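You operate a simulated robot arm through the tools that you are given. There is no shell and no other tool. Be economical: measure what you need, move in short steps, check, and stop when the job is done.

The job below is to be done with a simulated robot arm. You get a single attempt, and the scene is never put back.

Task
Top up the rice bin to its full line from the carton.
Fine: stand the carton back, shut the green lid and push the shelf in. Set down upright: rice carton.

The check looks at the end state, three seconds after you hand in, the way a careful person would. Anything else that was tipped, shoved, dropped, spilled or broken makes it a failure. A push-on lid holds only when it is set on centred and level and pressed home; a screw cap is set on level and turned clockwise until tight.

Robot
A 7-joint arm with a two-finger parallel gripper, fixed in place. Base frame: the origin is at the foot of the arm, x ahead of it, y to its left, z up; the work surface is at about z = 565. Units: mm, degrees, N and s.
With the tool pointing down near the work surface it reaches from about 360 to 900 mm from the base axis. Its first joint turns from -115.0 to 115.0 degrees. Payload 3.91 kg.
The TCP is the grasp point between the finger pads, 30 mm short of the fingertips. In the tool frame z runs along the fingers and y along their closing line. The gripper opens to 110 mm. The fingers are 20 mm wide and 10 mm thick; the gripper's body (48 by 112 mm) begins 55 mm behind the TCP.
Orientation is that of the tool frame in the base frame, as a unit quaternion [x, y, z, w]. With the fingers straight down and closing along the base's y, the tool's x points along the base's -x, its y along +y and its z along -z.

Tools
- The arm moves only by the tool send_rows. Its argument "increments" is a list that holds one entry, the list of rows, each a list of 7 numbers: the shift along the tool's x, y, z in mm, then the turn, a rotation vector about the tool's x, y, z in degrees, then the gripper command, from -1 (shut) to 1 (fully open), values between in proportion. In form: [[[dx, dy, dz, rx, ry, rz, fingers], ...]]. A call has 1 to 8 rows; each row shifts and turns the commanded pose from where the row before left it, along the tool's axes as they then stand. Rows are played at 5 a second. More than 50 mm and 8.6 degrees between two rows, or a gripper value outside its range, and nothing of the call is played. Where a pose cannot be reached the arm comes as near as it can. A force on the tool above 40 N (or 10 N above the force at the start of the call, whichever is more), or a blocked arm, ends the call early, and 0.2 s more pass. Each finger travels about 153 mm/s and halts on what it meets, pressing with about 40 N; the grip force reading is that of the motor and also rises with nothing between the fingers. The clock runs only during rows and for 0.2 s after the last one: add rows that do not move to give the fingers time. The reply holds the time, the measured pose of the TCP, the force on the tool along the base axes, the opening and the grip force, in the units named above and with some noise, with the torque about the TCP (base axes, N m) and any sound that the robot's microphone picked up.
- Cameras (640 x 400 px; columns grow to the right, rows downward): "scene" is fixed at [400.4, -498.2, 1506.6]; the picture's right is [0.83, -0.56, 0.00], its down [-0.39, -0.57, -0.72] and it looks along [0.41, 0.60, -0.69] (base axes); focal length 239 px, centre (320, 200). "wrist" rides on the gripper at [72, 17, -103] in the tool frame; the picture's right is [-0.23, 0.97, 0.00], its down [-0.76, -0.18, -0.62] and it looks along [-0.61, -0.14, 0.78] (tool axes); focal length 222 px, centre (320, 200). There is no depth. A picture from a camera that has moved, and an enlarged one, comes with that camera's place and axes in the base frame and with its lens.
- snapshot(camera): a new picture of that camera. It takes no simulated time.
- lift_body(by): slides the trunk up (or, below 0, down) by that many mm; the arm rides with it, the base frame stays. It gives what a move gives, with no picture.
- inspect(camera, box): a new picture of the part [left, top, right, bottom] of that camera's present view, enlarged. It takes no simulated time.
- job_done(): hands the job in; it is judged then, once.

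Go step by step. Nothing tells you positions but the pictures and the camera data: compare them with the known pose of the tool, close in by small moves and look again before you grip or let go. The budget is 120 turns and 84 pictures, counting those below and the enlarged ones. Unless the task says otherwise, let go and move clear before handing in, and close with one line.

The tools are called after "Request:" as name(argument=value, ...) on one line, values as JSON. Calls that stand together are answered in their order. send_rows: Moves the arm, as the interface text tells. Its arguments: {"type":"object","properties":{"increments":{"type":"array"}},"required":["increments"]} The other tools are called the same way: lift_body (by) slides the trunk up or down; snapshot (camera) takes a picture; inspect (camera, box) takes an enlarged picture of a part of a camera's view; job_done () hands the job in.

At the start:

```text
t: 0.0
tcp_pos: [540.7, -20.2, 1319.3]
tool_rot: [0.0, 1.0, 0.0, 0.0]
wrist_force: [-0.6, -0.2, 1.1]
wrist_torque: [-0.05, 0.03, 0.0]
gripper_width: 109.8
grip_force: 0.2
trunk travel left (down, up): [-625.0, 365.0]
```

scene: 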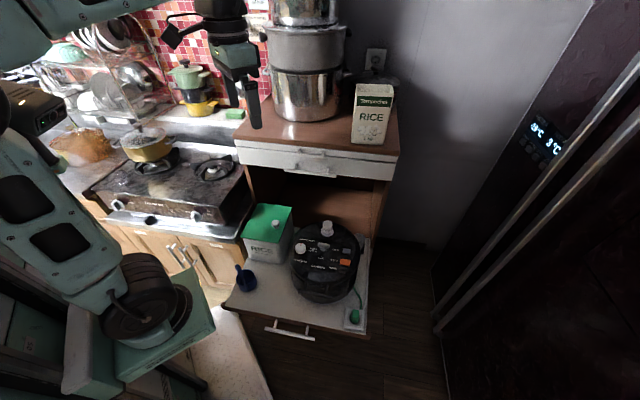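
wrist: 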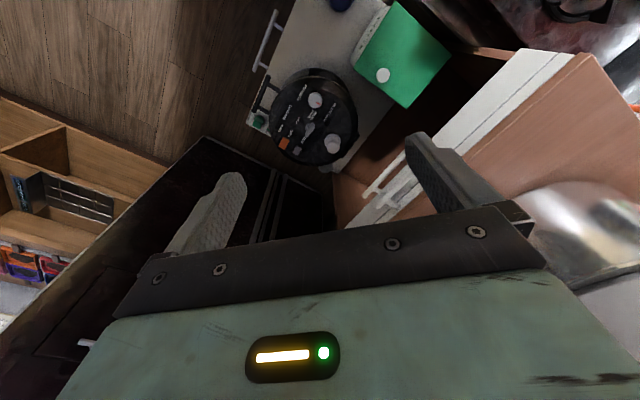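

I see a pulled-out shelf with a green-lidded rice bin, a rice cooker, and a rice carton on the cabinet top. I'll look closer at each first.

Request:
inspect(camera="scene", box=[220, 190, 380, 350])

Request:
inspect(camera="scene", box=[230, 60, 410, 190])

```text
2.50 times, centred on (300, 270) of scene
camera zoom: at [400.4, -498.2, 1506.6], right [0.83, -0.56, 0.0], down [-0.39, -0.57, -0.72], along [0.41, 0.6, -0.69], focal length 598 px, centre (370, 25)
```

zoom: 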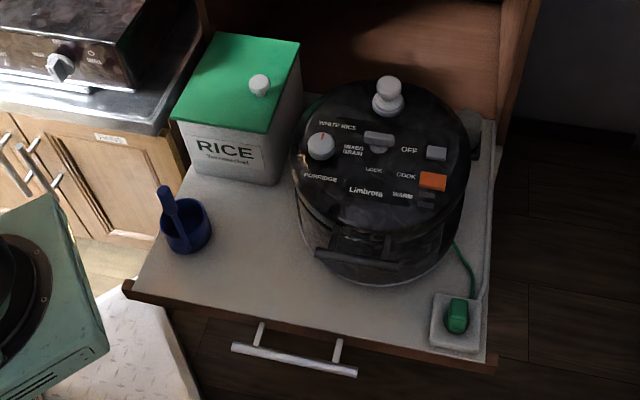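

```text
3.08 times, centred on (320, 125) of scene
camera zoom: at [400.4, -498.2, 1506.6], right [0.83, -0.56, 0.0], down [-0.39, -0.57, -0.72], along [0.41, 0.6, -0.69], focal length 736 px, centre (320, 431)
```

zoom: 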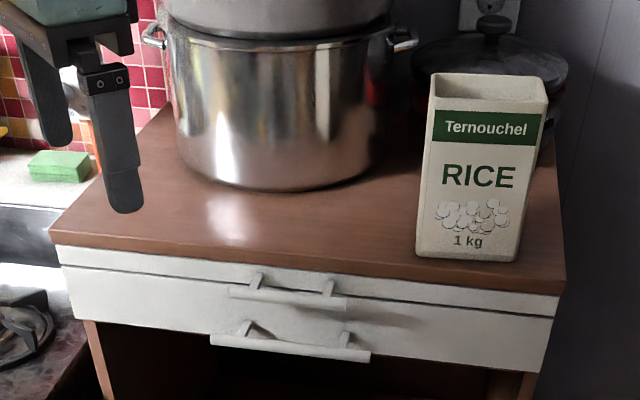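

The lid knob triangulates to about (612, 132, 774), and the carton stands far out on the cabinet top. I'll yaw the tool 45° to line up with the cabinet and take a picture from there.

Request:
send_rows(increments=[[[0, 0, 0, 0, 0, 7.5, 1], [0, 0, 0, 0, 0, 7.5, 1], [0, 0, 0, 0, 0, 7.5, 1], [0, 0, 0, 0, 0, 7.5, 1], [0, 0, 0, 0, 0, 7.5, 1], [0, 0, 0, 0, 0, 7.5, 1]]])

Request:
snapshot(camera="wrist")

```text
t: 1.4
tcp_pos: [540.0, -21.4, 1320.3]
tool_rot: [0.384, 0.923, -0.001, 0.0]
wrist_force: [0.0, -0.6, -0.2]
wrist_torque: [0.01, 0.01, -0.02]
gripper_width: 110.1
grip_force: 0.1
trunk travel left (down, up): [-625.0, 365.0]
```

```text
79 pictures are left
camera wrist: at [502.2, 42.2, 1423.7], right [0.85, 0.53, 0.0], down [0.41, -0.67, 0.62], along [0.33, -0.53, -0.78], focal length 222 px, centre (320, 200)
```

wrist: 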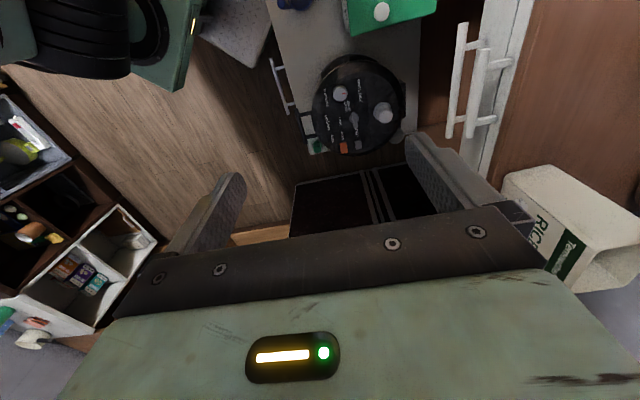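

The carton's near bottom corner is about (891, 31, 1092) and its width is about 106 mm. Next I'll look at the bin lid up close, so I'm shifting left and lowering the trunk.

Request:
send_rows(increments=[[[35, 35, 0, 0, 0, 0, 1], [35, 35, 0, 0, 0, 0, 1], [35, 35, 0, 0, 0, 0, 1], [35, 35, 0, 0, 0, 0, 1], [35, 35, 0, 0, 0, 0, 1], [30, 30, 0, 0, 0, 0, 1]]])

Request:
lift_body(by=-350)

Request:
snapshot(camera="wrist")

```text
t: 2.8
tcp_pos: [538.1, 268.7, 1320.5]
tool_rot: [0.384, 0.923, 0.001, 0.001]
wrist_force: [-1.0, -0.8, 0.9]
wrist_torque: [0.09, 0.0, 0.02]
gripper_width: 110.0
grip_force: 0.0
trunk travel left (down, up): [-625.0, 365.0]
```

```text
t: 5.0
tcp_pos: [539.1, 268.9, 1083.5]
tool_rot: [0.383, 0.924, 0.017, 0.007]
wrist_force: [-2.2, 1.1, 11.1]
wrist_torque: [0.43, -0.61, 0.09]
gripper_width: 109.5
grip_force: 0.0
trunk travel left (down, up): [-380.0, 610.0]
stopped: the force on the tool passed its limit at 72 N (the readings are from after the stop); the commanded pose is now the measured one
```

```text
78 pictures are left
camera wrist: at [499.5, 329.5, 1187.7], right [0.85, 0.53, 0.03], down [0.4, -0.68, 0.61], along [0.35, -0.51, -0.79], focal length 222 px, centre (320, 200)
```

wrist: 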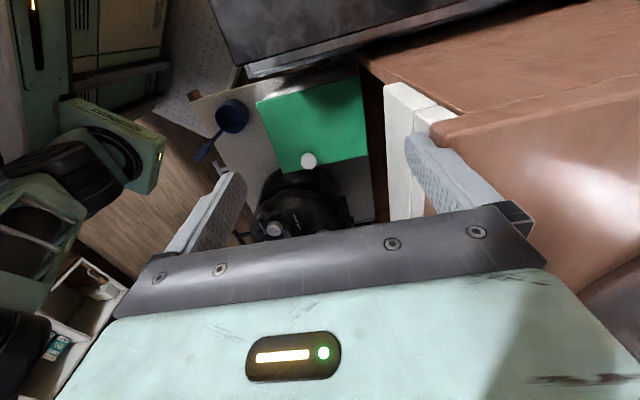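

A finger touched down on the cabinet's top edge, so I'm raising the trunk, backing away from it and checking that nothing was disturbed.

Request:
lift_body(by=30)

Request:
send_rows(increments=[[[0, -40, 0, 0, 0, 0, 1], [0, -40, 0, 0, 0, 0, 1], [0, -40, 0, 0, 0, 0, 1], [0, 0, 0, 0, 0, 0, 1]]])

Request:
snapshot(camera="scene")

```text
t: 5.8
tcp_pos: [540.4, 270.2, 1114.5]
tool_rot: [0.382, 0.924, 0.016, 0.005]
wrist_force: [0.4, 0.4, 2.7]
wrist_torque: [0.1, -0.19, -0.03]
gripper_width: 109.8
grip_force: 0.0
trunk travel left (down, up): [-410.0, 580.0]
```

```text
t: 6.8
tcp_pos: [454.2, 186.7, 1108.0]
tool_rot: [0.384, 0.923, 0.016, 0.005]
wrist_force: [0.3, -0.7, -0.1]
wrist_torque: [-0.02, -0.02, -0.01]
gripper_width: 109.9
grip_force: 0.0
trunk travel left (down, up): [-410.0, 580.0]
```

```text
77 pictures are left
```

scene: 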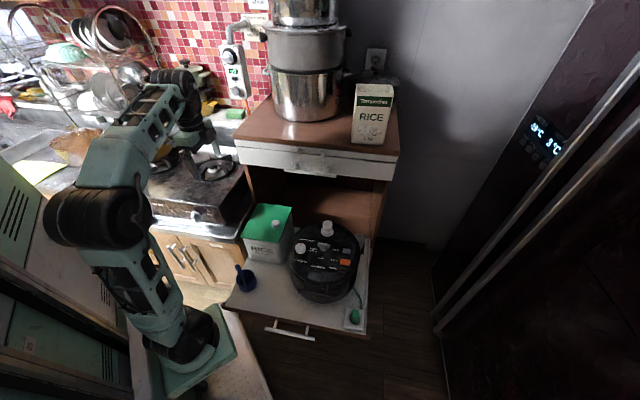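

Nothing was disturbed. I'll lower the trunk now that the hand is clear of the cabinet, then look at the lid.

Request:
lift_body(by=-160)

Request:
snapshot(camera="wrist")

```text
t: 8.6
tcp_pos: [453.2, 186.1, 947.2]
tool_rot: [0.384, 0.923, 0.014, 0.005]
wrist_force: [-0.6, 1.0, 0.2]
wrist_torque: [0.0, -0.01, 0.03]
gripper_width: 110.0
grip_force: 0.1
trunk travel left (down, up): [-250.0, 740.0]
```

```text
76 pictures are left
camera wrist: at [414.2, 246.0, 1051.5], right [0.85, 0.53, 0.03], down [0.4, -0.68, 0.62], along [0.35, -0.51, -0.79], focal length 222 px, centre (320, 200)
```

wrist: 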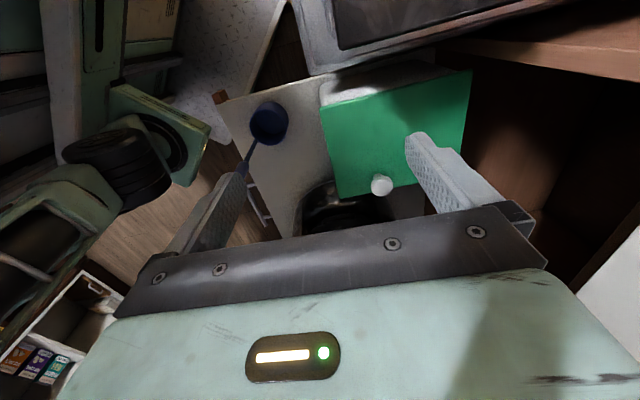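

Request:
inspect(camera="wrist", box=[300, 50, 480, 210])

Request:
inspect(camera="scene", box=[235, 195, 305, 275])

```text
2.50 times, centred on (390, 130) of wrist
camera zoom: at [414.2, 246.0, 1051.5], right [0.85, 0.53, 0.03], down [0.4, -0.68, 0.62], along [0.35, -0.51, -0.79], focal length 555 px, centre (145, 375)
```

zoom: 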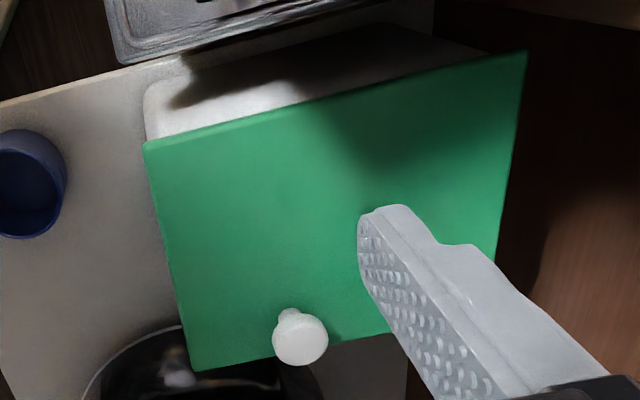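

```text
5.00 times, centred on (270, 235) of scene
camera zoom: at [400.4, -498.2, 1506.6], right [0.83, -0.56, 0.0], down [-0.39, -0.57, -0.72], along [0.41, 0.6, -0.69], focal length 1195 px, centre (570, 25)
```

zoom: 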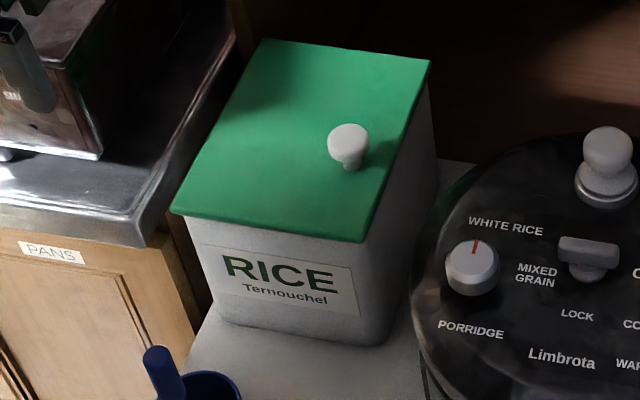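

The lid seems to hinge on its left edge, with the knob head near (613, 133, 766). I'll level the tool, tilt it 35° and move to a pre-grasp pose up and to the right of the knob.

Request:
send_rows(increments=[[[0, 0, 0, 1.7, 7, 0, 0.3], [0, 0, 0, 0, 7, 0, 0.3], [0, 0, 0, 0, 7, 0, 0.3], [0, 0, 0, 0, 7, 0, 0.3], [0, 0, 0, 0, 7, 0, 0.3], [0, 0, 0, 0, 0, 0, 0.3]]])

Request:
send_rows(increments=[[[-45, 15, -6, 0, 0, 0, 0.3], [-45, 15, -6, 0, 0, 0, 0.3], [-45, 15, -6, 0, 0, 0, 0.3], [-45, 15, -6, 0, 0, 0, 0.3], [-45, 15, -6, 0, 0, 0, 0.3], [0, 0, 0, 0, 0, 0, 0.3]]])

Request:
snapshot(camera="wrist")

Request:
snapshot(camera="scene")

```text
t: 10.0
tcp_pos: [454.1, 185.0, 948.2]
tool_rot: [0.364, 0.881, 0.118, -0.28]
wrist_force: [-0.4, -0.1, 0.3]
wrist_torque: [-0.01, 0.01, -0.01]
gripper_width: 71.6
grip_force: 0.1
trunk travel left (down, up): [-250.0, 740.0]
```

```text
t: 11.4
tcp_pos: [649.3, 98.4, 843.4]
tool_rot: [0.364, 0.881, 0.116, -0.278]
wrist_force: [-0.2, -0.2, -0.6]
wrist_torque: [0.01, 0.0, 0.0]
gripper_width: 71.8
grip_force: 0.2
trunk travel left (down, up): [-250.0, 740.0]
```

```text
73 pictures are left
camera wrist: at [663.2, 109.9, 970.2], right [0.82, 0.56, -0.13], down [0.57, -0.82, 0.07], along [-0.06, -0.13, -0.99], focal length 222 px, centre (320, 200)
```

wrist: 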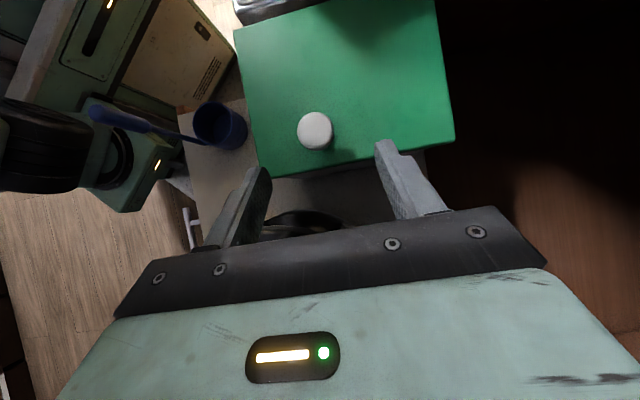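

```text
72 pictures are left
```

scene: 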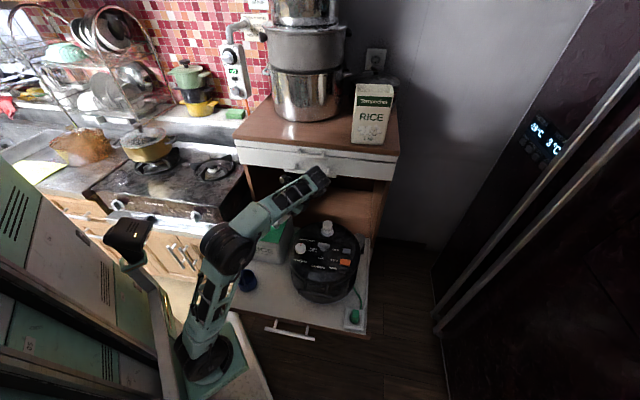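

The knob lines up as computed, so I'll advance along the tool axis and close gently.

Request:
send_rows(increments=[[[-1, -0.5, 30, 0, 0, 0, 0.3], [-1, 0, 30, 0, 0, 0, 0.3], [-1, 0, 20, 0, 0, 0, 0.3], [0, 0, 0, 0, 0, 0, 0.3], [0, 0, 0, 0, 0, 0, -0.4], [0, 0, 0, 0, 0, 0, -0.8], [0, 0, 0, 0, 0, 0, -0.8]]])

Request:
snapshot(camera="wrist")

```text
t: 13.0
tcp_pos: [619.0, 127.4, 777.5]
tool_rot: [0.365, 0.881, 0.117, -0.278]
wrist_force: [-5.0, -2.5, -0.4]
wrist_torque: [-0.43, 0.05, 0.17]
gripper_width: 31.7
grip_force: 39.8
trunk travel left (down, up): [-250.0, 740.0]
```

```text
71 pictures are left
camera wrist: at [631.0, 138.3, 902.9], right [0.82, 0.56, -0.13], down [0.57, -0.82, 0.07], along [-0.07, -0.13, -0.99], focal length 222 px, centre (320, 200)
```

wrist: 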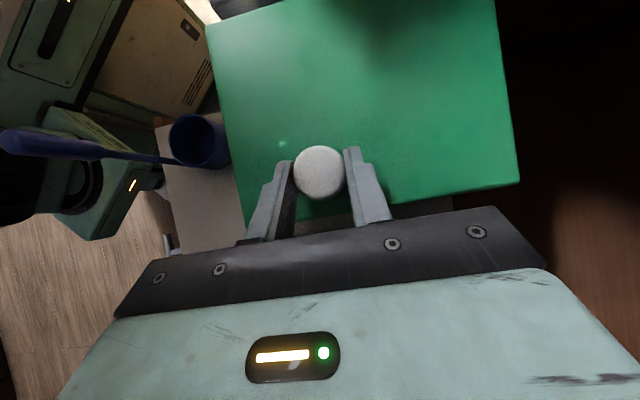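

The knob is gripped at 31.7 mm. I'll try an 18° swing about the assumed left hinge and check it.

Request:
send_rows(increments=[[[12.5, 0, -8.3, 0, -6, 0, -0.8], [12.5, 0, -8.3, 0, -6, 0, -0.8], [12.5, 0, -8.3, 0, -6, 0, -0.8], [0, 0, 0, 0, 0, 0, -0.8]]])

Request:
snapshot(camera="wrist")

Request:
inspect(camera="scene", box=[220, 170, 380, 290])

```text
t: 14.0
tcp_pos: [603.4, 141.6, 816.1]
tool_rot: [0.378, 0.914, 0.058, -0.135]
wrist_force: [3.4, 3.8, 8.1]
wrist_torque: [0.94, 0.7, -0.11]
gripper_width: 31.8
grip_force: 40.2
trunk travel left (down, up): [-250.0, 740.0]
```

```text
70 pictures are left
camera wrist: at [588.2, 180.5, 936.2], right [0.84, 0.53, -0.06], down [0.52, -0.77, 0.37], along [0.15, -0.34, -0.93], focal length 222 px, centre (320, 200)
```

wrist: 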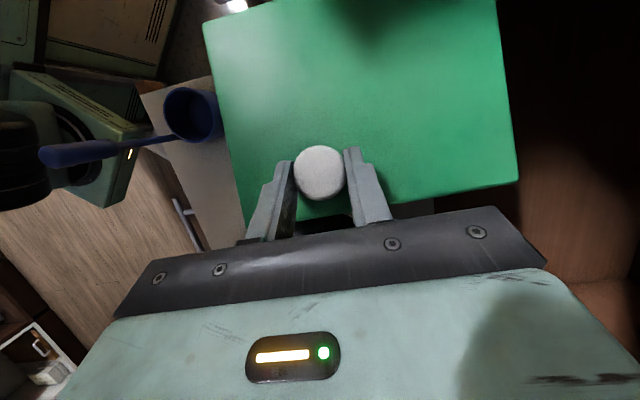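

```text
3.33 times, centred on (300, 230) of scene
camera zoom: at [400.4, -498.2, 1506.6], right [0.83, -0.56, 0.0], down [-0.39, -0.57, -0.72], along [0.41, 0.6, -0.69], focal length 797 px, centre (387, 100)
```

zoom: 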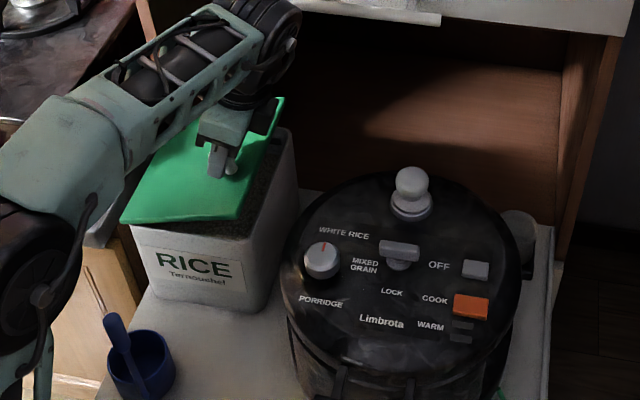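

The lid swings on a left hinge as expected and the bin hasn't moved. I'll continue.

Request:
send_rows(increments=[[[12.5, 0, -8.3, 0, -6, 0, -0.8], [12.5, 0, -8.3, 0, -6, 0, -0.8], [12.5, 0, -8.3, 0, -6, 0, -0.8], [12.5, 0, -8.3, 0, -6, 0, -0.8], [12.5, 0, -8.3, 0, -6, 0, -0.8], [12.5, 0, -8.3, 0, -6, 0, -0.8], [0, 0, 0, 0, 0, 0, -0.8]]])

Request:
inspect(camera="scene", box=[200, 150, 360, 270])

```text
t: 15.6
tcp_pos: [553.4, 191.9, 868.2]
tool_rot: [0.378, 0.911, -0.061, 0.153]
wrist_force: [-5.2, -6.3, 12.2]
wrist_torque: [0.17, 0.69, 0.0]
gripper_width: 31.6
grip_force: 40.1
trunk travel left (down, up): [-250.0, 740.0]
```

```text
3.33 times, centred on (280, 210) of scene
camera zoom: at [400.4, -498.2, 1506.6], right [0.83, -0.56, 0.0], down [-0.39, -0.57, -0.72], along [0.41, 0.6, -0.69], focal length 797 px, centre (453, 167)
```

zoom: 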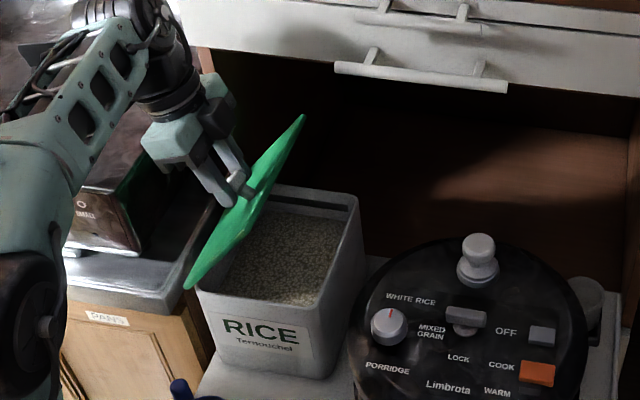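

Rice is now visible in the bin. I'll continue opening toward vertical.

Request:
send_rows(increments=[[[12.5, 0, -8.3, 0, -6, 0, -0.8], [12.5, 0, -8.3, 0, -6, 0, -0.8], [12.5, 0, -8.3, 0, -6, 0, -0.8], [12.5, 0, -8.3, 0, -6, 0, -0.8], [12.5, 0, -8.3, 0, -6, 0, -0.8], [0, 0, 0, 0, 0, 0, -0.8]]])

Request:
inspect(camera="scene", box=[200, 150, 360, 270])

```text
t: 17.0
tcp_pos: [499.7, 244.3, 871.2]
tool_rot: [0.349, 0.84, -0.156, 0.384]
wrist_force: [-1.3, 2.2, 39.8]
wrist_torque: [-0.4, -0.39, 0.01]
gripper_width: 31.6
grip_force: 39.5
trunk travel left (down, up): [-250.0, 740.0]
```

```text
3.33 times, centred on (280, 210) of scene
camera zoom: at [400.4, -498.2, 1506.6], right [0.83, -0.56, 0.0], down [-0.39, -0.57, -0.72], along [0.41, 0.6, -0.69], focal length 797 px, centre (453, 167)
```

zoom: 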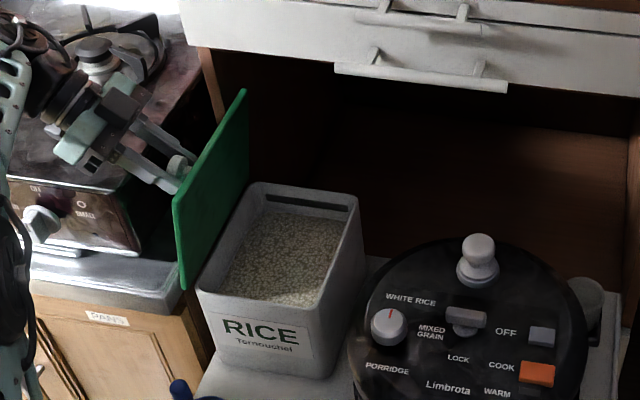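

There is about 40 N of upward load, so my arc runs slightly low. I'll relieve it by moving up a few mm.

Request:
send_rows(increments=[[[-3, 0, -2.6, 0, 0, 0, -0.8], [0, 0, 0, 0, 0, 0, -0.8]]])

Request:
inspect(camera="wrist", box=[0, 0, 640, 400])

```text
t: 17.6
tcp_pos: [500.2, 245.2, 871.7]
tool_rot: [0.348, 0.841, -0.16, 0.383]
wrist_force: [-2.4, -6.9, -0.5]
wrist_torque: [-0.28, -0.27, -0.32]
gripper_width: 31.7
grip_force: 40.7
trunk travel left (down, up): [-250.0, 740.0]
```

```text
1.00 times, centred on (320, 200) of wrist (not enlarged: the box is as wide or as high as the picture)
camera zoom: at [425.6, 344.9, 885.8], right [0.8, 0.58, 0.17], down [-0.1, -0.15, 0.98], along [0.6, -0.8, -0.06], focal length 222 px, centre (320, 200)
```

zoom: 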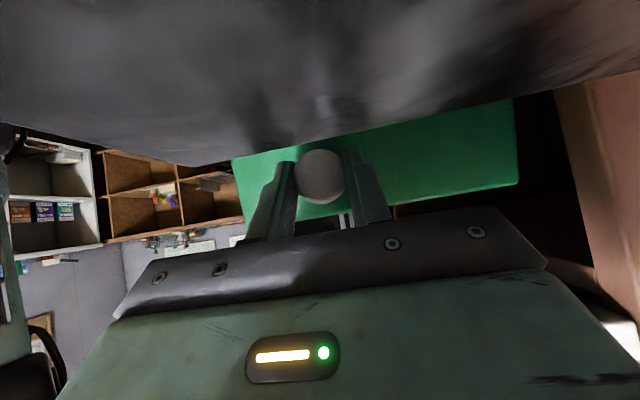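

The camera housing is almost touching the stove, which explains that force. I'll un-tilt the tool a little while carrying the knob further left so the lid passes vertical.

Request:
send_rows(increments=[[[6.2, 0, -4.6, 0, 3, 0, -0.8], [6.2, 0, -4, 0, 3, 0, -0.8], [6.3, 0, -3.6, 0, 3, 0, -0.8], [0, 0, 0, 0, 0, 0, -0.8]]])

Request:
inspect(camera="scene", box=[200, 150, 360, 270])

```text
t: 18.6
tcp_pos: [485.3, 260.0, 869.7]
tool_rot: [0.36, 0.868, -0.129, 0.316]
wrist_force: [5.4, -5.0, 9.1]
wrist_torque: [-1.04, -0.88, -0.21]
gripper_width: 31.8
grip_force: 40.5
trunk travel left (down, up): [-250.0, 740.0]
```

```text
3.33 times, centred on (280, 210) of scene
camera zoom: at [400.4, -498.2, 1506.6], right [0.83, -0.56, 0.0], down [-0.39, -0.57, -0.72], along [0.41, 0.6, -0.69], focal length 797 px, centre (453, 167)
```

zoom: 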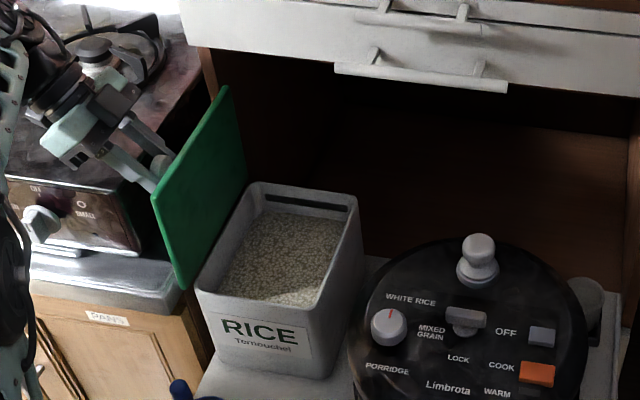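

The lid is just past vertical, and a dark full line shows on the inner back wall. I'll go a bit further so it rests open.

Request:
send_rows(increments=[[[6.6, 0, -2.4, 0, 2, 0, -0.8], [6.6, 0, -2, 0, 2, 0, -0.8], [0, 0, 0, 0, 0, 0, -0.8]]])

Request:
inspect(camera="scene", box=[200, 150, 360, 270])

```text
t: 19.4
tcp_pos: [475.7, 268.8, 864.6]
tool_rot: [0.365, 0.878, -0.117, 0.286]
wrist_force: [6.5, -6.4, 17.0]
wrist_torque: [-0.93, -0.56, 0.28]
gripper_width: 31.8
grip_force: 40.1
trunk travel left (down, up): [-250.0, 740.0]
```

```text
3.33 times, centred on (280, 210) of scene
camera zoom: at [400.4, -498.2, 1506.6], right [0.83, -0.56, 0.0], down [-0.39, -0.57, -0.72], along [0.41, 0.6, -0.69], focal length 797 px, centre (453, 167)
```

zoom: 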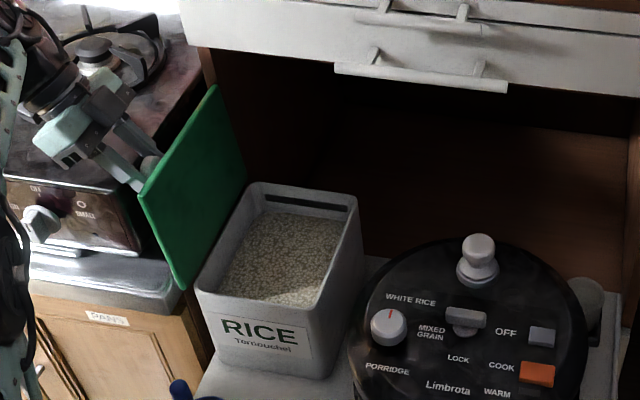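

The lid is about 105° open with a light stop force. I'll release it and retreat along the tool axis.

Request:
send_rows(increments=[[[0, 0, 0, 0, 0, 0, 0.2], [0, 0, 0, 0, 0, 0, 0.2], [0, 0, -30, 0, 0, 0, 0.2], [0, 0, -40, 0, 0, 0, 0.2], [0, 0, 0, 0, 0, 0, 0.2]]])

Request:
inspect(camera="scene", box=[200, 150, 360, 270])

```text
t: 20.6
tcp_pos: [445.6, 298.6, 920.8]
tool_rot: [0.364, 0.879, -0.117, 0.286]
wrist_force: [-0.2, -0.9, -0.1]
wrist_torque: [0.03, 0.01, 0.03]
gripper_width: 66.3
grip_force: 0.1
trunk travel left (down, up): [-250.0, 740.0]
```

```text
3.33 times, centred on (280, 210) of scene
camera zoom: at [400.4, -498.2, 1506.6], right [0.83, -0.56, 0.0], down [-0.39, -0.57, -0.72], along [0.41, 0.6, -0.69], focal length 797 px, centre (453, 167)
```

zoom: 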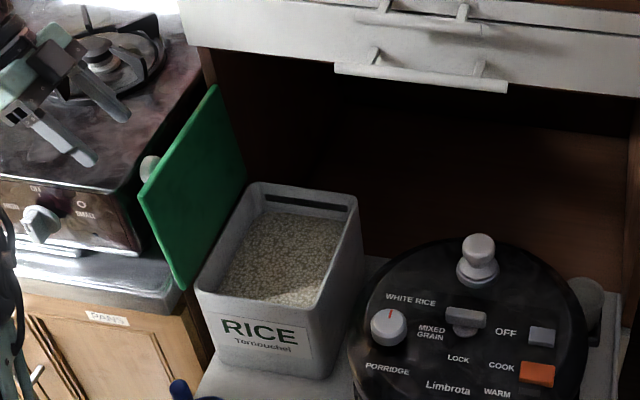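

The lid stays open. Next is the carton: I'll back off, raise the trunk and view it up close.

Request:
send_rows(increments=[[[0, -40, 0, 0, 0, 0, 1], [0, -30, 0, 0, 0, 0, 1], [0, 0, 0, 0, 0, 0, 1]]])

Request:
lift_body(by=400)

```text
t: 21.4
tcp_pos: [398.9, 247.0, 919.0]
tool_rot: [0.364, 0.879, -0.116, 0.285]
wrist_force: [-0.1, 0.5, -0.2]
wrist_torque: [-0.03, -0.01, 0.01]
gripper_width: 110.1
grip_force: 0.1
trunk travel left (down, up): [-250.0, 740.0]
```

```text
t: 25.2
tcp_pos: [398.4, 249.0, 1319.3]
tool_rot: [0.365, 0.879, -0.116, 0.286]
wrist_force: [-1.1, 0.3, 0.5]
wrist_torque: [-0.02, 0.01, -0.01]
gripper_width: 110.1
grip_force: 0.0
trunk travel left (down, up): [-650.0, 340.0]
```

Request:
send_rows(increments=[[[0, 0, 0, 0, -8, 0, 1], [0, 0, 0, 0, -8, 0, 1], [0, 0, 0, 0, -8, 0, 1], [0, 0, 0, 0, 0, 0, 1]]])

Request:
send_rows(increments=[[[-17.8, 24.1, 35.8, 0, 0, 0, 1], [-17.8, 24.1, 35.8, 0, 0, 0, 1], [-17.8, 24.1, 35.8, 0, 0, 0, 1], [-17.8, 24.1, 35.8, 0, 0, 0, 1], [-17.8, 24.1, 35.8, 0, 0, 0, 1], [-17.8, 24.1, 35.8, 0, 0, 0, 1], [-17.8, 24.1, 35.8, 0, 0, 0, 1], [-17.8, 24.1, 35.8, 0, 0, 0, 1]]])

Request:
snapshot(camera="wrist")

Request:
snapshot(camera="scene")

```text
t: 26.2
tcp_pos: [399.2, 247.4, 1318.2]
tool_rot: [0.332, 0.799, -0.19, 0.463]
wrist_force: [0.2, -0.2, 0.0]
wrist_torque: [0.0, 0.0, 0.05]
gripper_width: 110.1
grip_force: 0.0
trunk travel left (down, up): [-650.0, 340.0]
```

```text
t: 28.0
tcp_pos: [760.7, 158.6, 1298.2]
tool_rot: [0.332, 0.8, -0.189, 0.462]
wrist_force: [-0.5, -0.1, 0.7]
wrist_torque: [0.0, 0.0, 0.01]
gripper_width: 110.1
grip_force: 0.1
trunk travel left (down, up): [-650.0, 340.0]
```

```text
62 pictures are left
camera wrist: at [684.7, 257.7, 1288.0], right [0.77, 0.61, 0.2], down [-0.24, -0.02, 0.97], along [0.59, -0.79, 0.13], focal length 222 px, centre (320, 200)
```

wrist: 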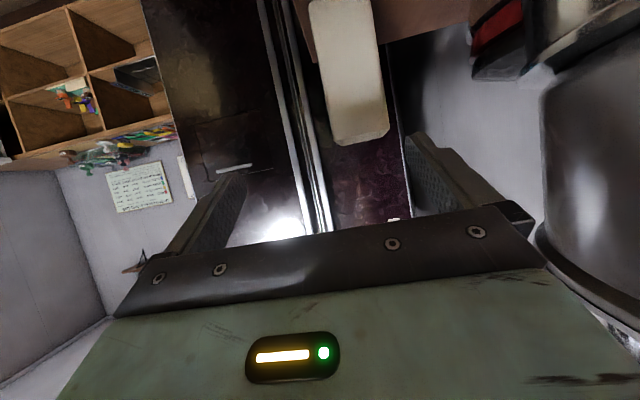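

```text
61 pictures are left
```

scene: 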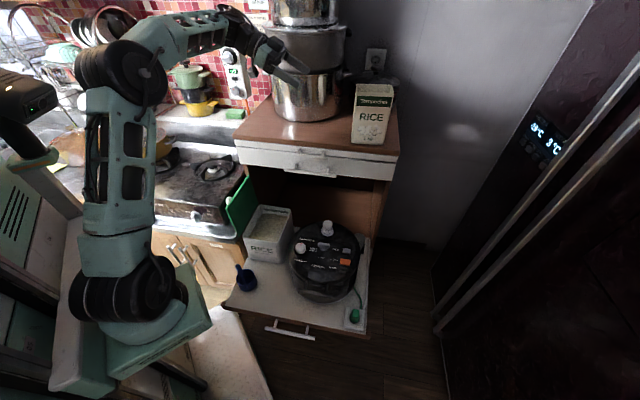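

I can see the carton's left face: it's roughly 75 mm thick and 106 wide, with its top at about z=1252. I'll measure its yaw more precisely.

Request:
inspect(camera="scene", box=[335, 70, 415, 150])

Request:
inspect(camera="wrist", box=[270, 0, 430, 160])

```text
5.00 times, centred on (375, 110) of scene
camera zoom: at [400.4, -498.2, 1506.6], right [0.83, -0.56, 0.0], down [-0.39, -0.57, -0.72], along [0.41, 0.6, -0.69], focal length 1195 px, centre (45, 650)
```

zoom: 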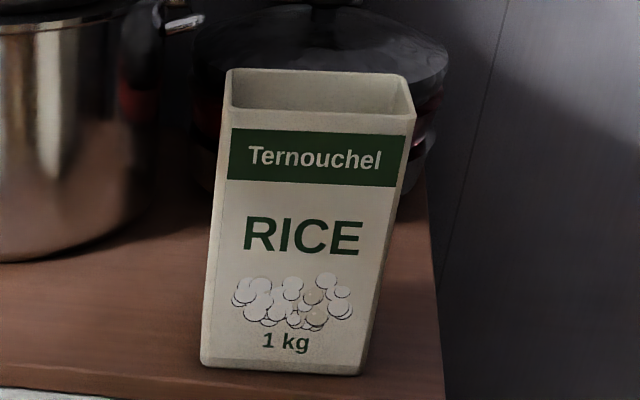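

```text
2.50 times, centred on (350, 80) of wrist
camera zoom: at [684.7, 257.7, 1288.0], right [0.77, 0.61, 0.2], down [-0.24, -0.02, 0.97], along [0.59, -0.79, 0.13], focal length 555 px, centre (245, 500)
```

zoom: 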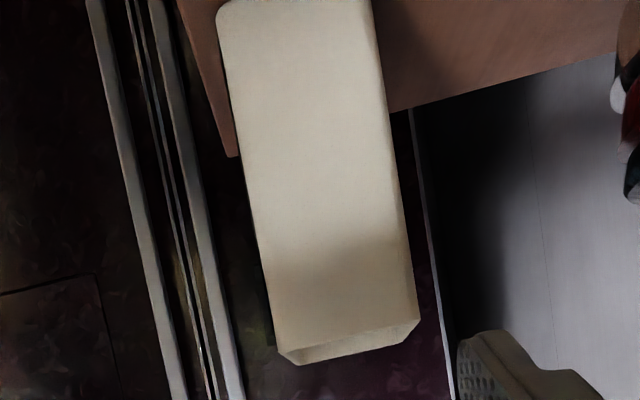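

The carton is aligned at 45° with a centre line near (919, 63) and its top at 1252. I'll move to the pre-grasp pose.

Request:
send_rows(increments=[[[-5.8, 11.1, 38, 0, 0, 0, 1], [-5.8, 11.1, 38, 0, 0, 0, 1], [-5.8, 11.1, 38, 0, 0, 0, 1], [-5.8, 11.1, 38, 0, 0, 0, 1], [0, 0, 0, 0, 0, 0, 1]]])

Request:
snapshot(camera="wrist")

Request:
inspect(camera="scene", box=[260, 30, 420, 150])

```text
t: 29.2
tcp_pos: [891.5, 87.7, 1245.6]
tool_rot: [0.333, 0.8, -0.19, 0.461]
wrist_force: [0.1, -0.4, 1.0]
wrist_torque: [-0.01, -0.01, 0.01]
gripper_width: 110.2
grip_force: 0.0
trunk travel left (down, up): [-650.0, 340.0]
```

```text
58 pictures are left
camera wrist: at [815.8, 188.4, 1234.4], right [0.77, 0.61, 0.2], down [-0.24, -0.02, 0.97], along [0.59, -0.79, 0.13], focal length 222 px, centre (320, 200)
```

wrist: 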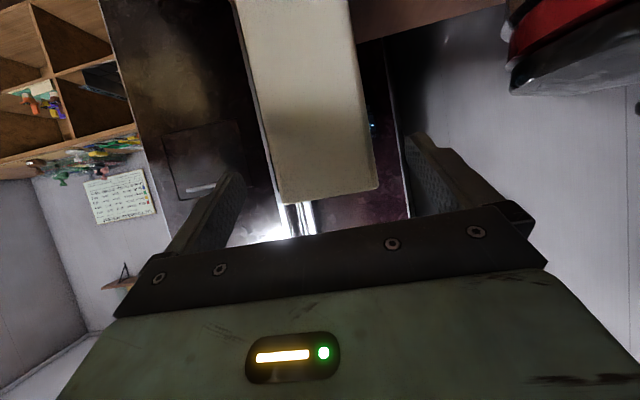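

```text
3.33 times, centred on (340, 90) of scene
camera zoom: at [400.4, -498.2, 1506.6], right [0.83, -0.56, 0.0], down [-0.39, -0.57, -0.72], along [0.41, 0.6, -0.69], focal length 797 px, centre (253, 567)
```

zoom: 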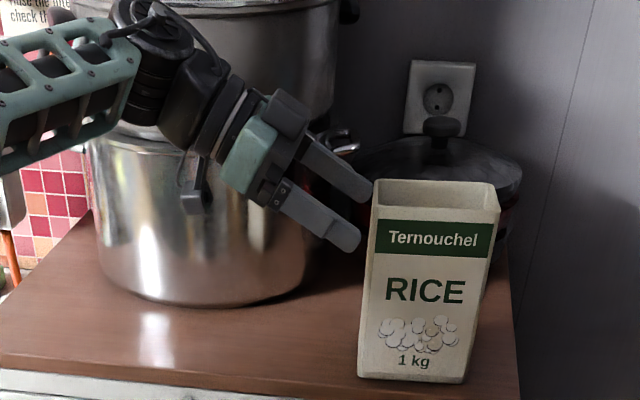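

Clear of the pots, and the carton sits between the fingers. I'll advance and grip.

Request:
send_rows(increments=[[[0.9, 0.7, 28, 0, 0, 0, 1], [0.9, 0.7, 28, 0, 0, 0, 1], [0.9, 0.6, 26.5, 0, 0, 0, 1], [0, 0, 0, 0, 0, 0, 1]]])

Request:
snapshot(camera="wrist")

Request:
inspect(camera="scene", box=[260, 30, 420, 150])

```text
t: 30.2
tcp_pos: [945.4, 39.2, 1199.3]
tool_rot: [0.331, 0.8, -0.19, 0.462]
wrist_force: [-1.0, 2.4, 0.1]
wrist_torque: [-0.12, -0.1, 0.03]
gripper_width: 110.1
grip_force: 0.1
trunk travel left (down, up): [-650.0, 340.0]
```

```text
56 pictures are left
camera wrist: at [869.5, 140.5, 1188.4], right [0.77, 0.61, 0.2], down [-0.24, -0.02, 0.97], along [0.59, -0.79, 0.13], focal length 222 px, centre (320, 200)
```

wrist: 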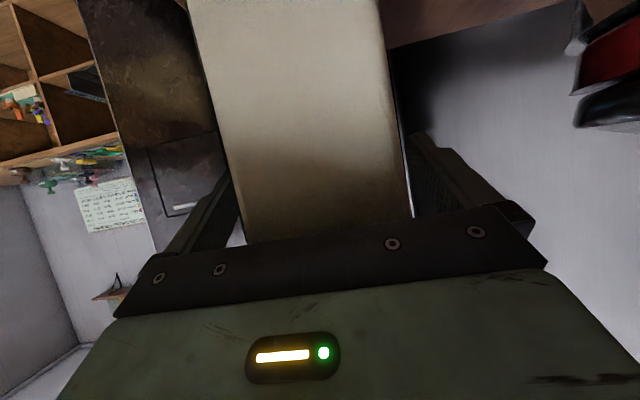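

```text
3.33 times, centred on (340, 90) of scene
camera zoom: at [400.4, -498.2, 1506.6], right [0.83, -0.56, 0.0], down [-0.39, -0.57, -0.72], along [0.41, 0.6, -0.69], focal length 797 px, centre (253, 567)
```

zoom: 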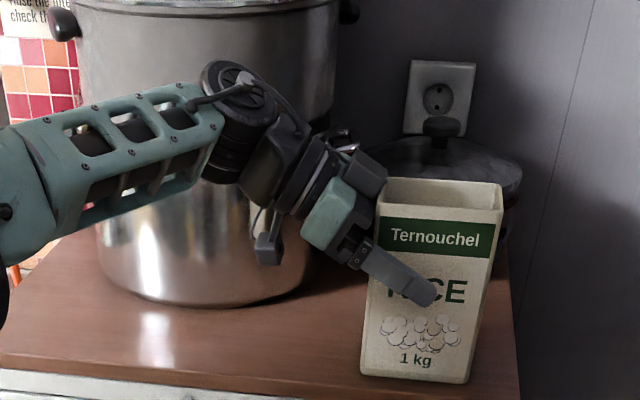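

The palm may just be touching the carton, so I'll back off 4 mm and then close.

Request:
send_rows(increments=[[[0, 0, -4, 0, 0, 0, 1], [0, 0, 0, 0, 0, 0, 0.5], [0, 0, 0, 0, 0, 0, 0.3], [0, 0, 0, 0, 0, 0, 0.1], [0, 0, 0, 0, 0, 0, -0.5], [0, 0, 0, 0, 0, 0, -0.5]]])

Request:
inspect(camera="scene", box=[260, 30, 420, 150])

```text
t: 31.6
tcp_pos: [944.4, 41.8, 1202.0]
tool_rot: [0.332, 0.8, -0.189, 0.462]
wrist_force: [3.0, 3.1, 2.4]
wrist_torque: [-0.01, -0.05, 0.12]
gripper_width: 75.1
grip_force: 39.7
trunk travel left (down, up): [-650.0, 340.0]
```

```text
3.33 times, centred on (340, 90) of scene
camera zoom: at [400.4, -498.2, 1506.6], right [0.83, -0.56, 0.0], down [-0.39, -0.57, -0.72], along [0.41, 0.6, -0.69], focal length 797 px, centre (253, 567)
```

zoom: 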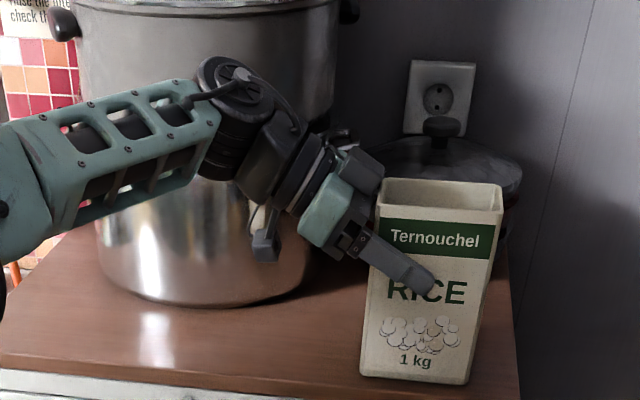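

Gripped at 75 mm. I'll lift slowly and check.

Request:
send_rows(increments=[[[-13, 0, -7.5, 0, 0, 0, -0.6], [-17, 0, -10, 0, 0, 0, -0.6], [-17, 0, -10, 0, 0, 0, -0.6], [0, 0, 0, 0, 0, 0, -0.6], [0, 0, 0, 0, 0, 0, -0.6]]])

Request:
inspect(camera="scene", box=[260, 30, 420, 150])

```text
t: 32.8
tcp_pos: [941.9, 43.5, 1255.3]
tool_rot: [0.331, 0.801, -0.189, 0.462]
wrist_force: [0.0, -1.1, -8.4]
wrist_torque: [0.13, 0.12, -0.03]
gripper_width: 74.8
grip_force: 40.0
trunk travel left (down, up): [-650.0, 340.0]
```

```text
3.33 times, centred on (340, 90) of scene
camera zoom: at [400.4, -498.2, 1506.6], right [0.83, -0.56, 0.0], down [-0.39, -0.57, -0.72], along [0.41, 0.6, -0.69], focal length 797 px, centre (253, 567)
```

zoom: 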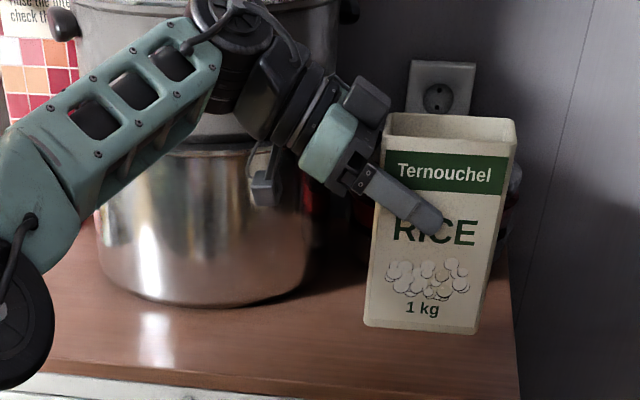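

The carton is held and lifted; it weighs about 0.85 kg. I'll bring it out in front of the cabinet.

Request:
send_rows(increments=[[[0, -25, 0, 0, 0, 0, -0.6], [9, -36, -16, 0, 0, 0, -0.6], [9, -36, -16, 0, 0, 0, -0.6], [9, -36, -16, 0, 0, 0, -0.6], [9, -36, -16, 0, 0, 0, -0.6], [9, -36, -16, 0, 0, 0, -0.6], [9, -36, -16, 0, 0, 0, -0.6], [9, -36, -16, 0, 0, 0, -0.6]]])

Request:
send_rows(increments=[[[0, 0, 0, -3.2, 0, -1.9, -0.6], [0, 0, 0, -6.5, 0, -3.75, -0.6], [0, 0, 0, -6.5, 0, -3.75, -0.6], [0, 0, 0, -6.5, 0, -3.75, -0.6], [0, 0, 0, -6.5, 0, -3.75, -0.6], [0, 0, 0, -6.5, 0, -3.75, -0.6], [0, 0, 0, -3.2, 0, -1.9, -0.6], [0, 0, 0, 0, 0, 0, -0.6]]])

Request:
snapshot(camera="scene")

```text
t: 34.6
tcp_pos: [653.8, -61.3, 1257.7]
tool_rot: [0.332, 0.8, -0.19, 0.462]
wrist_force: [1.1, 1.3, -7.8]
wrist_torque: [0.13, 0.11, -0.02]
gripper_width: 74.9
grip_force: 40.6
trunk travel left (down, up): [-650.0, 340.0]
```

```text
t: 36.4
tcp_pos: [655.4, -62.1, 1256.2]
tool_rot: [0.001, 0.866, 0.0, 0.5]
wrist_force: [0.0, -0.3, -7.7]
wrist_torque: [0.03, 0.18, 0.0]
gripper_width: 75.1
grip_force: 40.3
trunk travel left (down, up): [-650.0, 340.0]
```

```text
52 pictures are left
```

scene: 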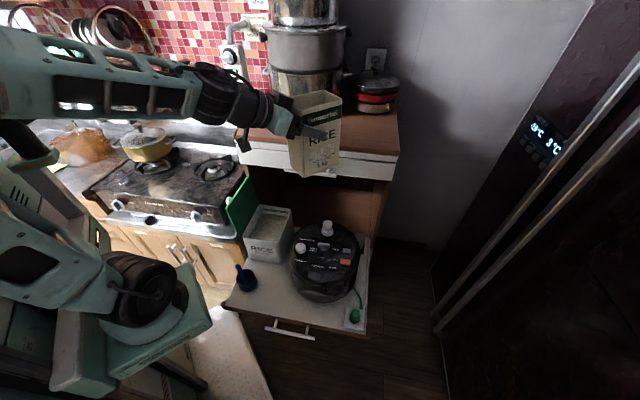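

Yaw is going well and the carton is upright. I'll finish the remaining 45°.

Request:
send_rows(increments=[[[0, 0, 0, -3.2, 0, -1.9, -0.6], [0, 0, 0, -6.5, 0, -3.75, -0.6], [0, 0, 0, -6.5, 0, -3.75, -0.6], [0, 0, 0, -6.5, 0, -3.75, -0.6], [0, 0, 0, -6.5, 0, -3.75, -0.6], [0, 0, 0, -6.5, 0, -3.75, -0.6], [0, 0, 0, -3.2, 0, -1.9, -0.6], [0, 0, 0, 0, 0, 0, -0.6]]])

Request:
snapshot(camera="scene")

```text
t: 38.2
tcp_pos: [654.9, -63.0, 1254.6]
tool_rot: [-0.277, 0.828, 0.16, 0.461]
wrist_force: [0.4, -0.7, -7.5]
wrist_torque: [-0.13, 0.12, -0.01]
gripper_width: 75.0
grip_force: 40.4
out of reach, approached as far as the arm can: row 3, 4
trunk travel left (down, up): [-650.0, 340.0]
```

```text
51 pictures are left
```

scene: 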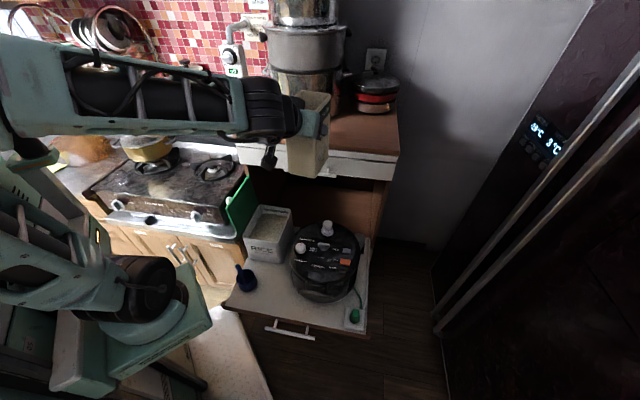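

The yaw reached about 37°, which is good enough. I'll translate in front of the bin and then lower the trunk.

Request:
send_rows(increments=[[[1, 32.2, -1.8, 0, 0, 0, -0.6], [1, 32.2, -1.8, 0, 0, 0, -0.6], [1, 32.2, -1.8, 0, 0, 0, -0.6], [1, 32.2, -1.8, 0, 0, 0, -0.6], [1, 32.2, -1.8, 0, 0, 0, -0.6], [0, 0, 0, 0, 0, 0, -0.6]]])

Request:
snapshot(camera="scene")

```text
t: 39.6
tcp_pos: [596.5, 24.0, 1226.2]
tool_rot: [-0.277, 0.828, 0.161, 0.461]
wrist_force: [0.6, -0.3, -6.7]
wrist_torque: [-0.11, 0.12, 0.04]
gripper_width: 75.0
grip_force: 39.4
out of reach, approached as far as the arm can: row 3, 4, 5
trunk travel left (down, up): [-650.0, 340.0]
```

```text
50 pictures are left
```

scene: 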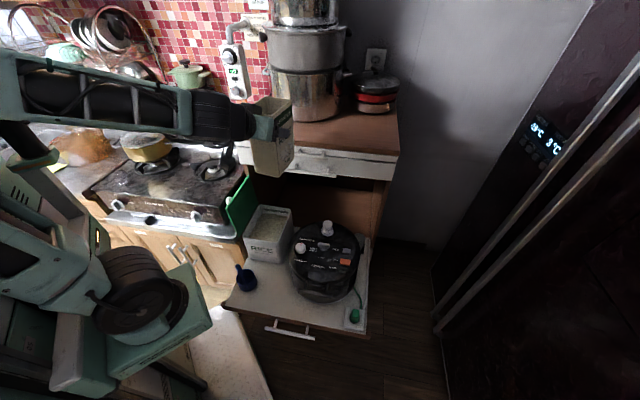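

That yaw is near a joint limit here, so I'll reduce it to about 20°, which still suits pouring into the bin.

Request:
send_rows(increments=[[[0, 0, 0, 5, 0, 2.9, -0.6], [0, 0, 0, 5, 0, 2.9, -0.6], [0, 0, 0, 5, 0, 2.9, -0.6], [0, 0, 0, 0, 0, 0, -0.6]]])

```text
t: 40.6
tcp_pos: [611.7, 29.9, 1214.8]
tool_rot: [-0.151, 0.86, 0.085, 0.479]
wrist_force: [-0.3, 0.0, -7.7]
wrist_torque: [-0.07, 0.12, -0.01]
gripper_width: 75.2
grip_force: 39.8
out of reach, approached as far as the arm can: row 1
trunk travel left (down, up): [-650.0, 340.0]
```

Request:
send_rows(increments=[[[0, 30, 0, 0, 0, 0, -0.6], [0, 30, 0, 0, 0, 0, -0.6], [0, 0, 0, 0, 0, 0, -0.6]]])

Request:
lift_body(by=-280)

Request:
snapshot(camera="scene")

Request:
snapshot(camera="wrist")

```text
t: 41.4
tcp_pos: [592.3, 84.7, 1212.4]
tool_rot: [-0.15, 0.861, 0.086, 0.478]
wrist_force: [-0.2, 0.1, -8.1]
wrist_torque: [-0.04, 0.14, -0.01]
gripper_width: 74.8
grip_force: 39.6
trunk travel left (down, up): [-650.0, 340.0]
```

```text
t: 44.3
tcp_pos: [591.8, 83.9, 933.5]
tool_rot: [-0.151, 0.86, 0.086, 0.479]
wrist_force: [0.5, 0.6, -7.4]
wrist_torque: [-0.07, 0.11, 0.03]
gripper_width: 74.9
grip_force: 39.6
trunk travel left (down, up): [-370.0, 620.0]
```

```text
49 pictures are left
```

scene: 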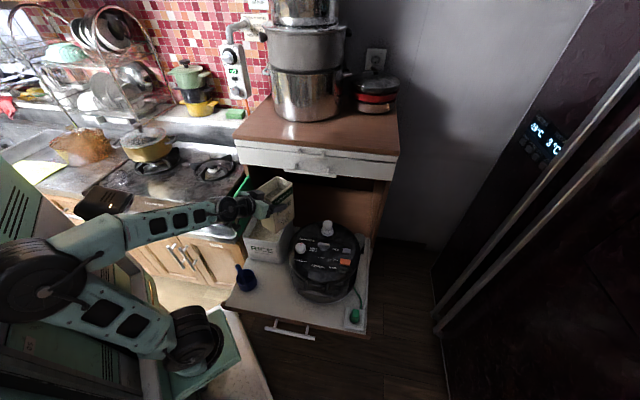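

```text
48 pictures are left
camera wrist: at [468.9, 56.6, 926.2], right [-0.22, 0.96, 0.2], down [-0.06, -0.22, 0.97], along [0.97, 0.2, 0.1], focal length 222 px, centre (320, 200)
```

wrist: 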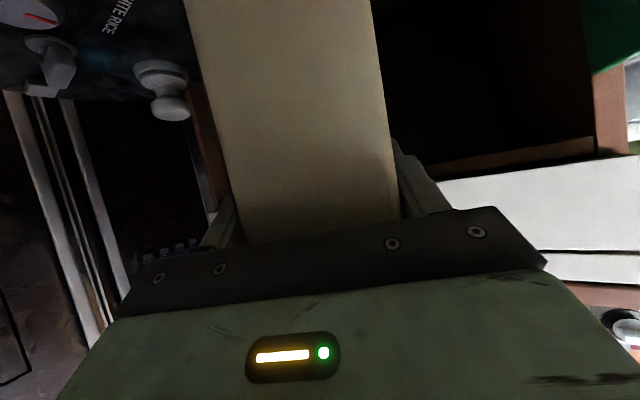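

Request:
inspect(camera="scene", box=[225, 165, 325, 265])

```text
4.00 times, centred on (275, 215) of scene
camera zoom: at [400.4, -498.2, 1506.6], right [0.83, -0.56, 0.0], down [-0.39, -0.57, -0.72], along [0.41, 0.6, -0.69], focal length 956 px, centre (500, 140)
```

zoom: 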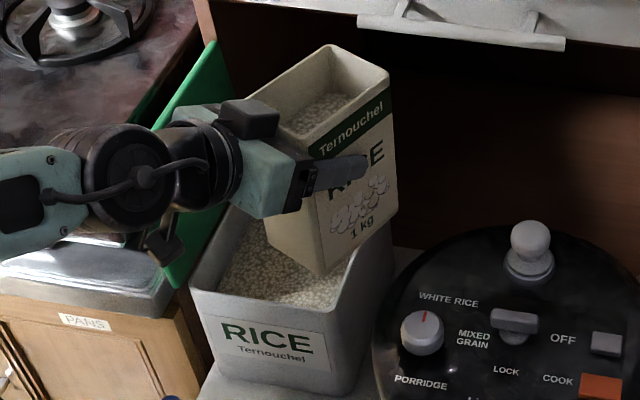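

The carton is above the bin with its rice about 35 mm below the rim. I'll tilt 45° while still high, with the lip over the bin, and check.

Request:
send_rows(increments=[[[0, 0, 0, 1.46, 0, -2.62, -0.6], [0, 0, 0, 2.92, 0, -5.24, -0.6], [0, 0, 0, 2.92, 0, -5.24, -0.6], [0, 0, 0, 2.92, 0, -5.24, -0.6], [0, 0, 0, 2.92, 0, -5.24, -0.6], [0, 0, 0, 2.92, 0, -5.24, -0.6], [0, 0, 0, 2.92, 0, -5.24, -0.6], [0, 0, 0, 2.92, 0, -5.24, -0.6]]])

Request:
inspect(camera="scene", box=[225, 165, 325, 265])

```text
t: 46.1
tcp_pos: [593.3, 78.5, 929.3]
tool_rot: [-0.337, 0.763, -0.238, 0.497]
wrist_force: [-0.9, 0.5, -8.4]
wrist_torque: [0.15, 0.22, -0.02]
gripper_width: 74.8
grip_force: 40.5
trunk travel left (down, up): [-370.0, 620.0]
```

```text
4.00 times, centred on (275, 215) of scene
camera zoom: at [400.4, -498.2, 1506.6], right [0.83, -0.56, 0.0], down [-0.39, -0.57, -0.72], along [0.41, 0.6, -0.69], focal length 956 px, centre (500, 140)
```

zoom: 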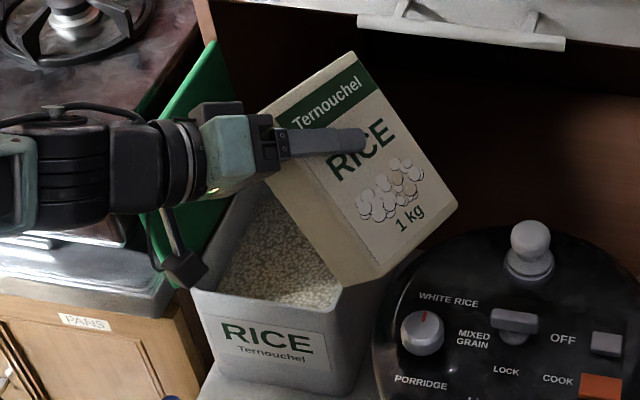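

Tilting works. I'll shift the lip toward the bin centre and tilt to about 63°, still above the flow angle I expect.

Request:
send_rows(increments=[[[-16.8, 12.1, 4, 0, 0, 0, -0.6], [-16.8, 12.1, 4, 0, 0, 0, -0.6], [0, 0, 0, 2.92, 0, -5.24, -0.6], [0, 0, 0, 2.92, 0, -5.24, -0.6], [0, 0, 0, 2.92, 0, -5.24, -0.6], [0, 0, 0, 0, 0, 0, -0.6]]])

Request:
inspect(camera="scene", box=[225, 165, 325, 265])

```text
t: 47.5
tcp_pos: [600.2, 127.2, 934.4]
tool_rot: [-0.4, 0.686, -0.365, 0.486]
wrist_force: [-0.8, -0.6, -6.8]
wrist_torque: [0.21, 0.25, -0.03]
gripper_width: 74.9
grip_force: 39.8
trunk travel left (down, up): [-370.0, 620.0]
```

```text
4.00 times, centred on (275, 215) of scene
camera zoom: at [400.4, -498.2, 1506.6], right [0.83, -0.56, 0.0], down [-0.39, -0.57, -0.72], along [0.41, 0.6, -0.69], focal length 956 px, centre (500, 140)
```

zoom: 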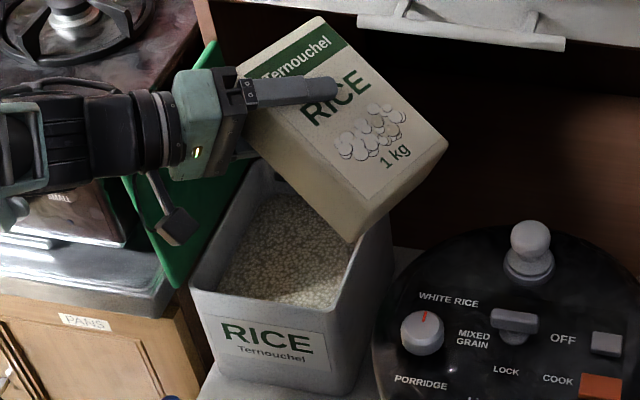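

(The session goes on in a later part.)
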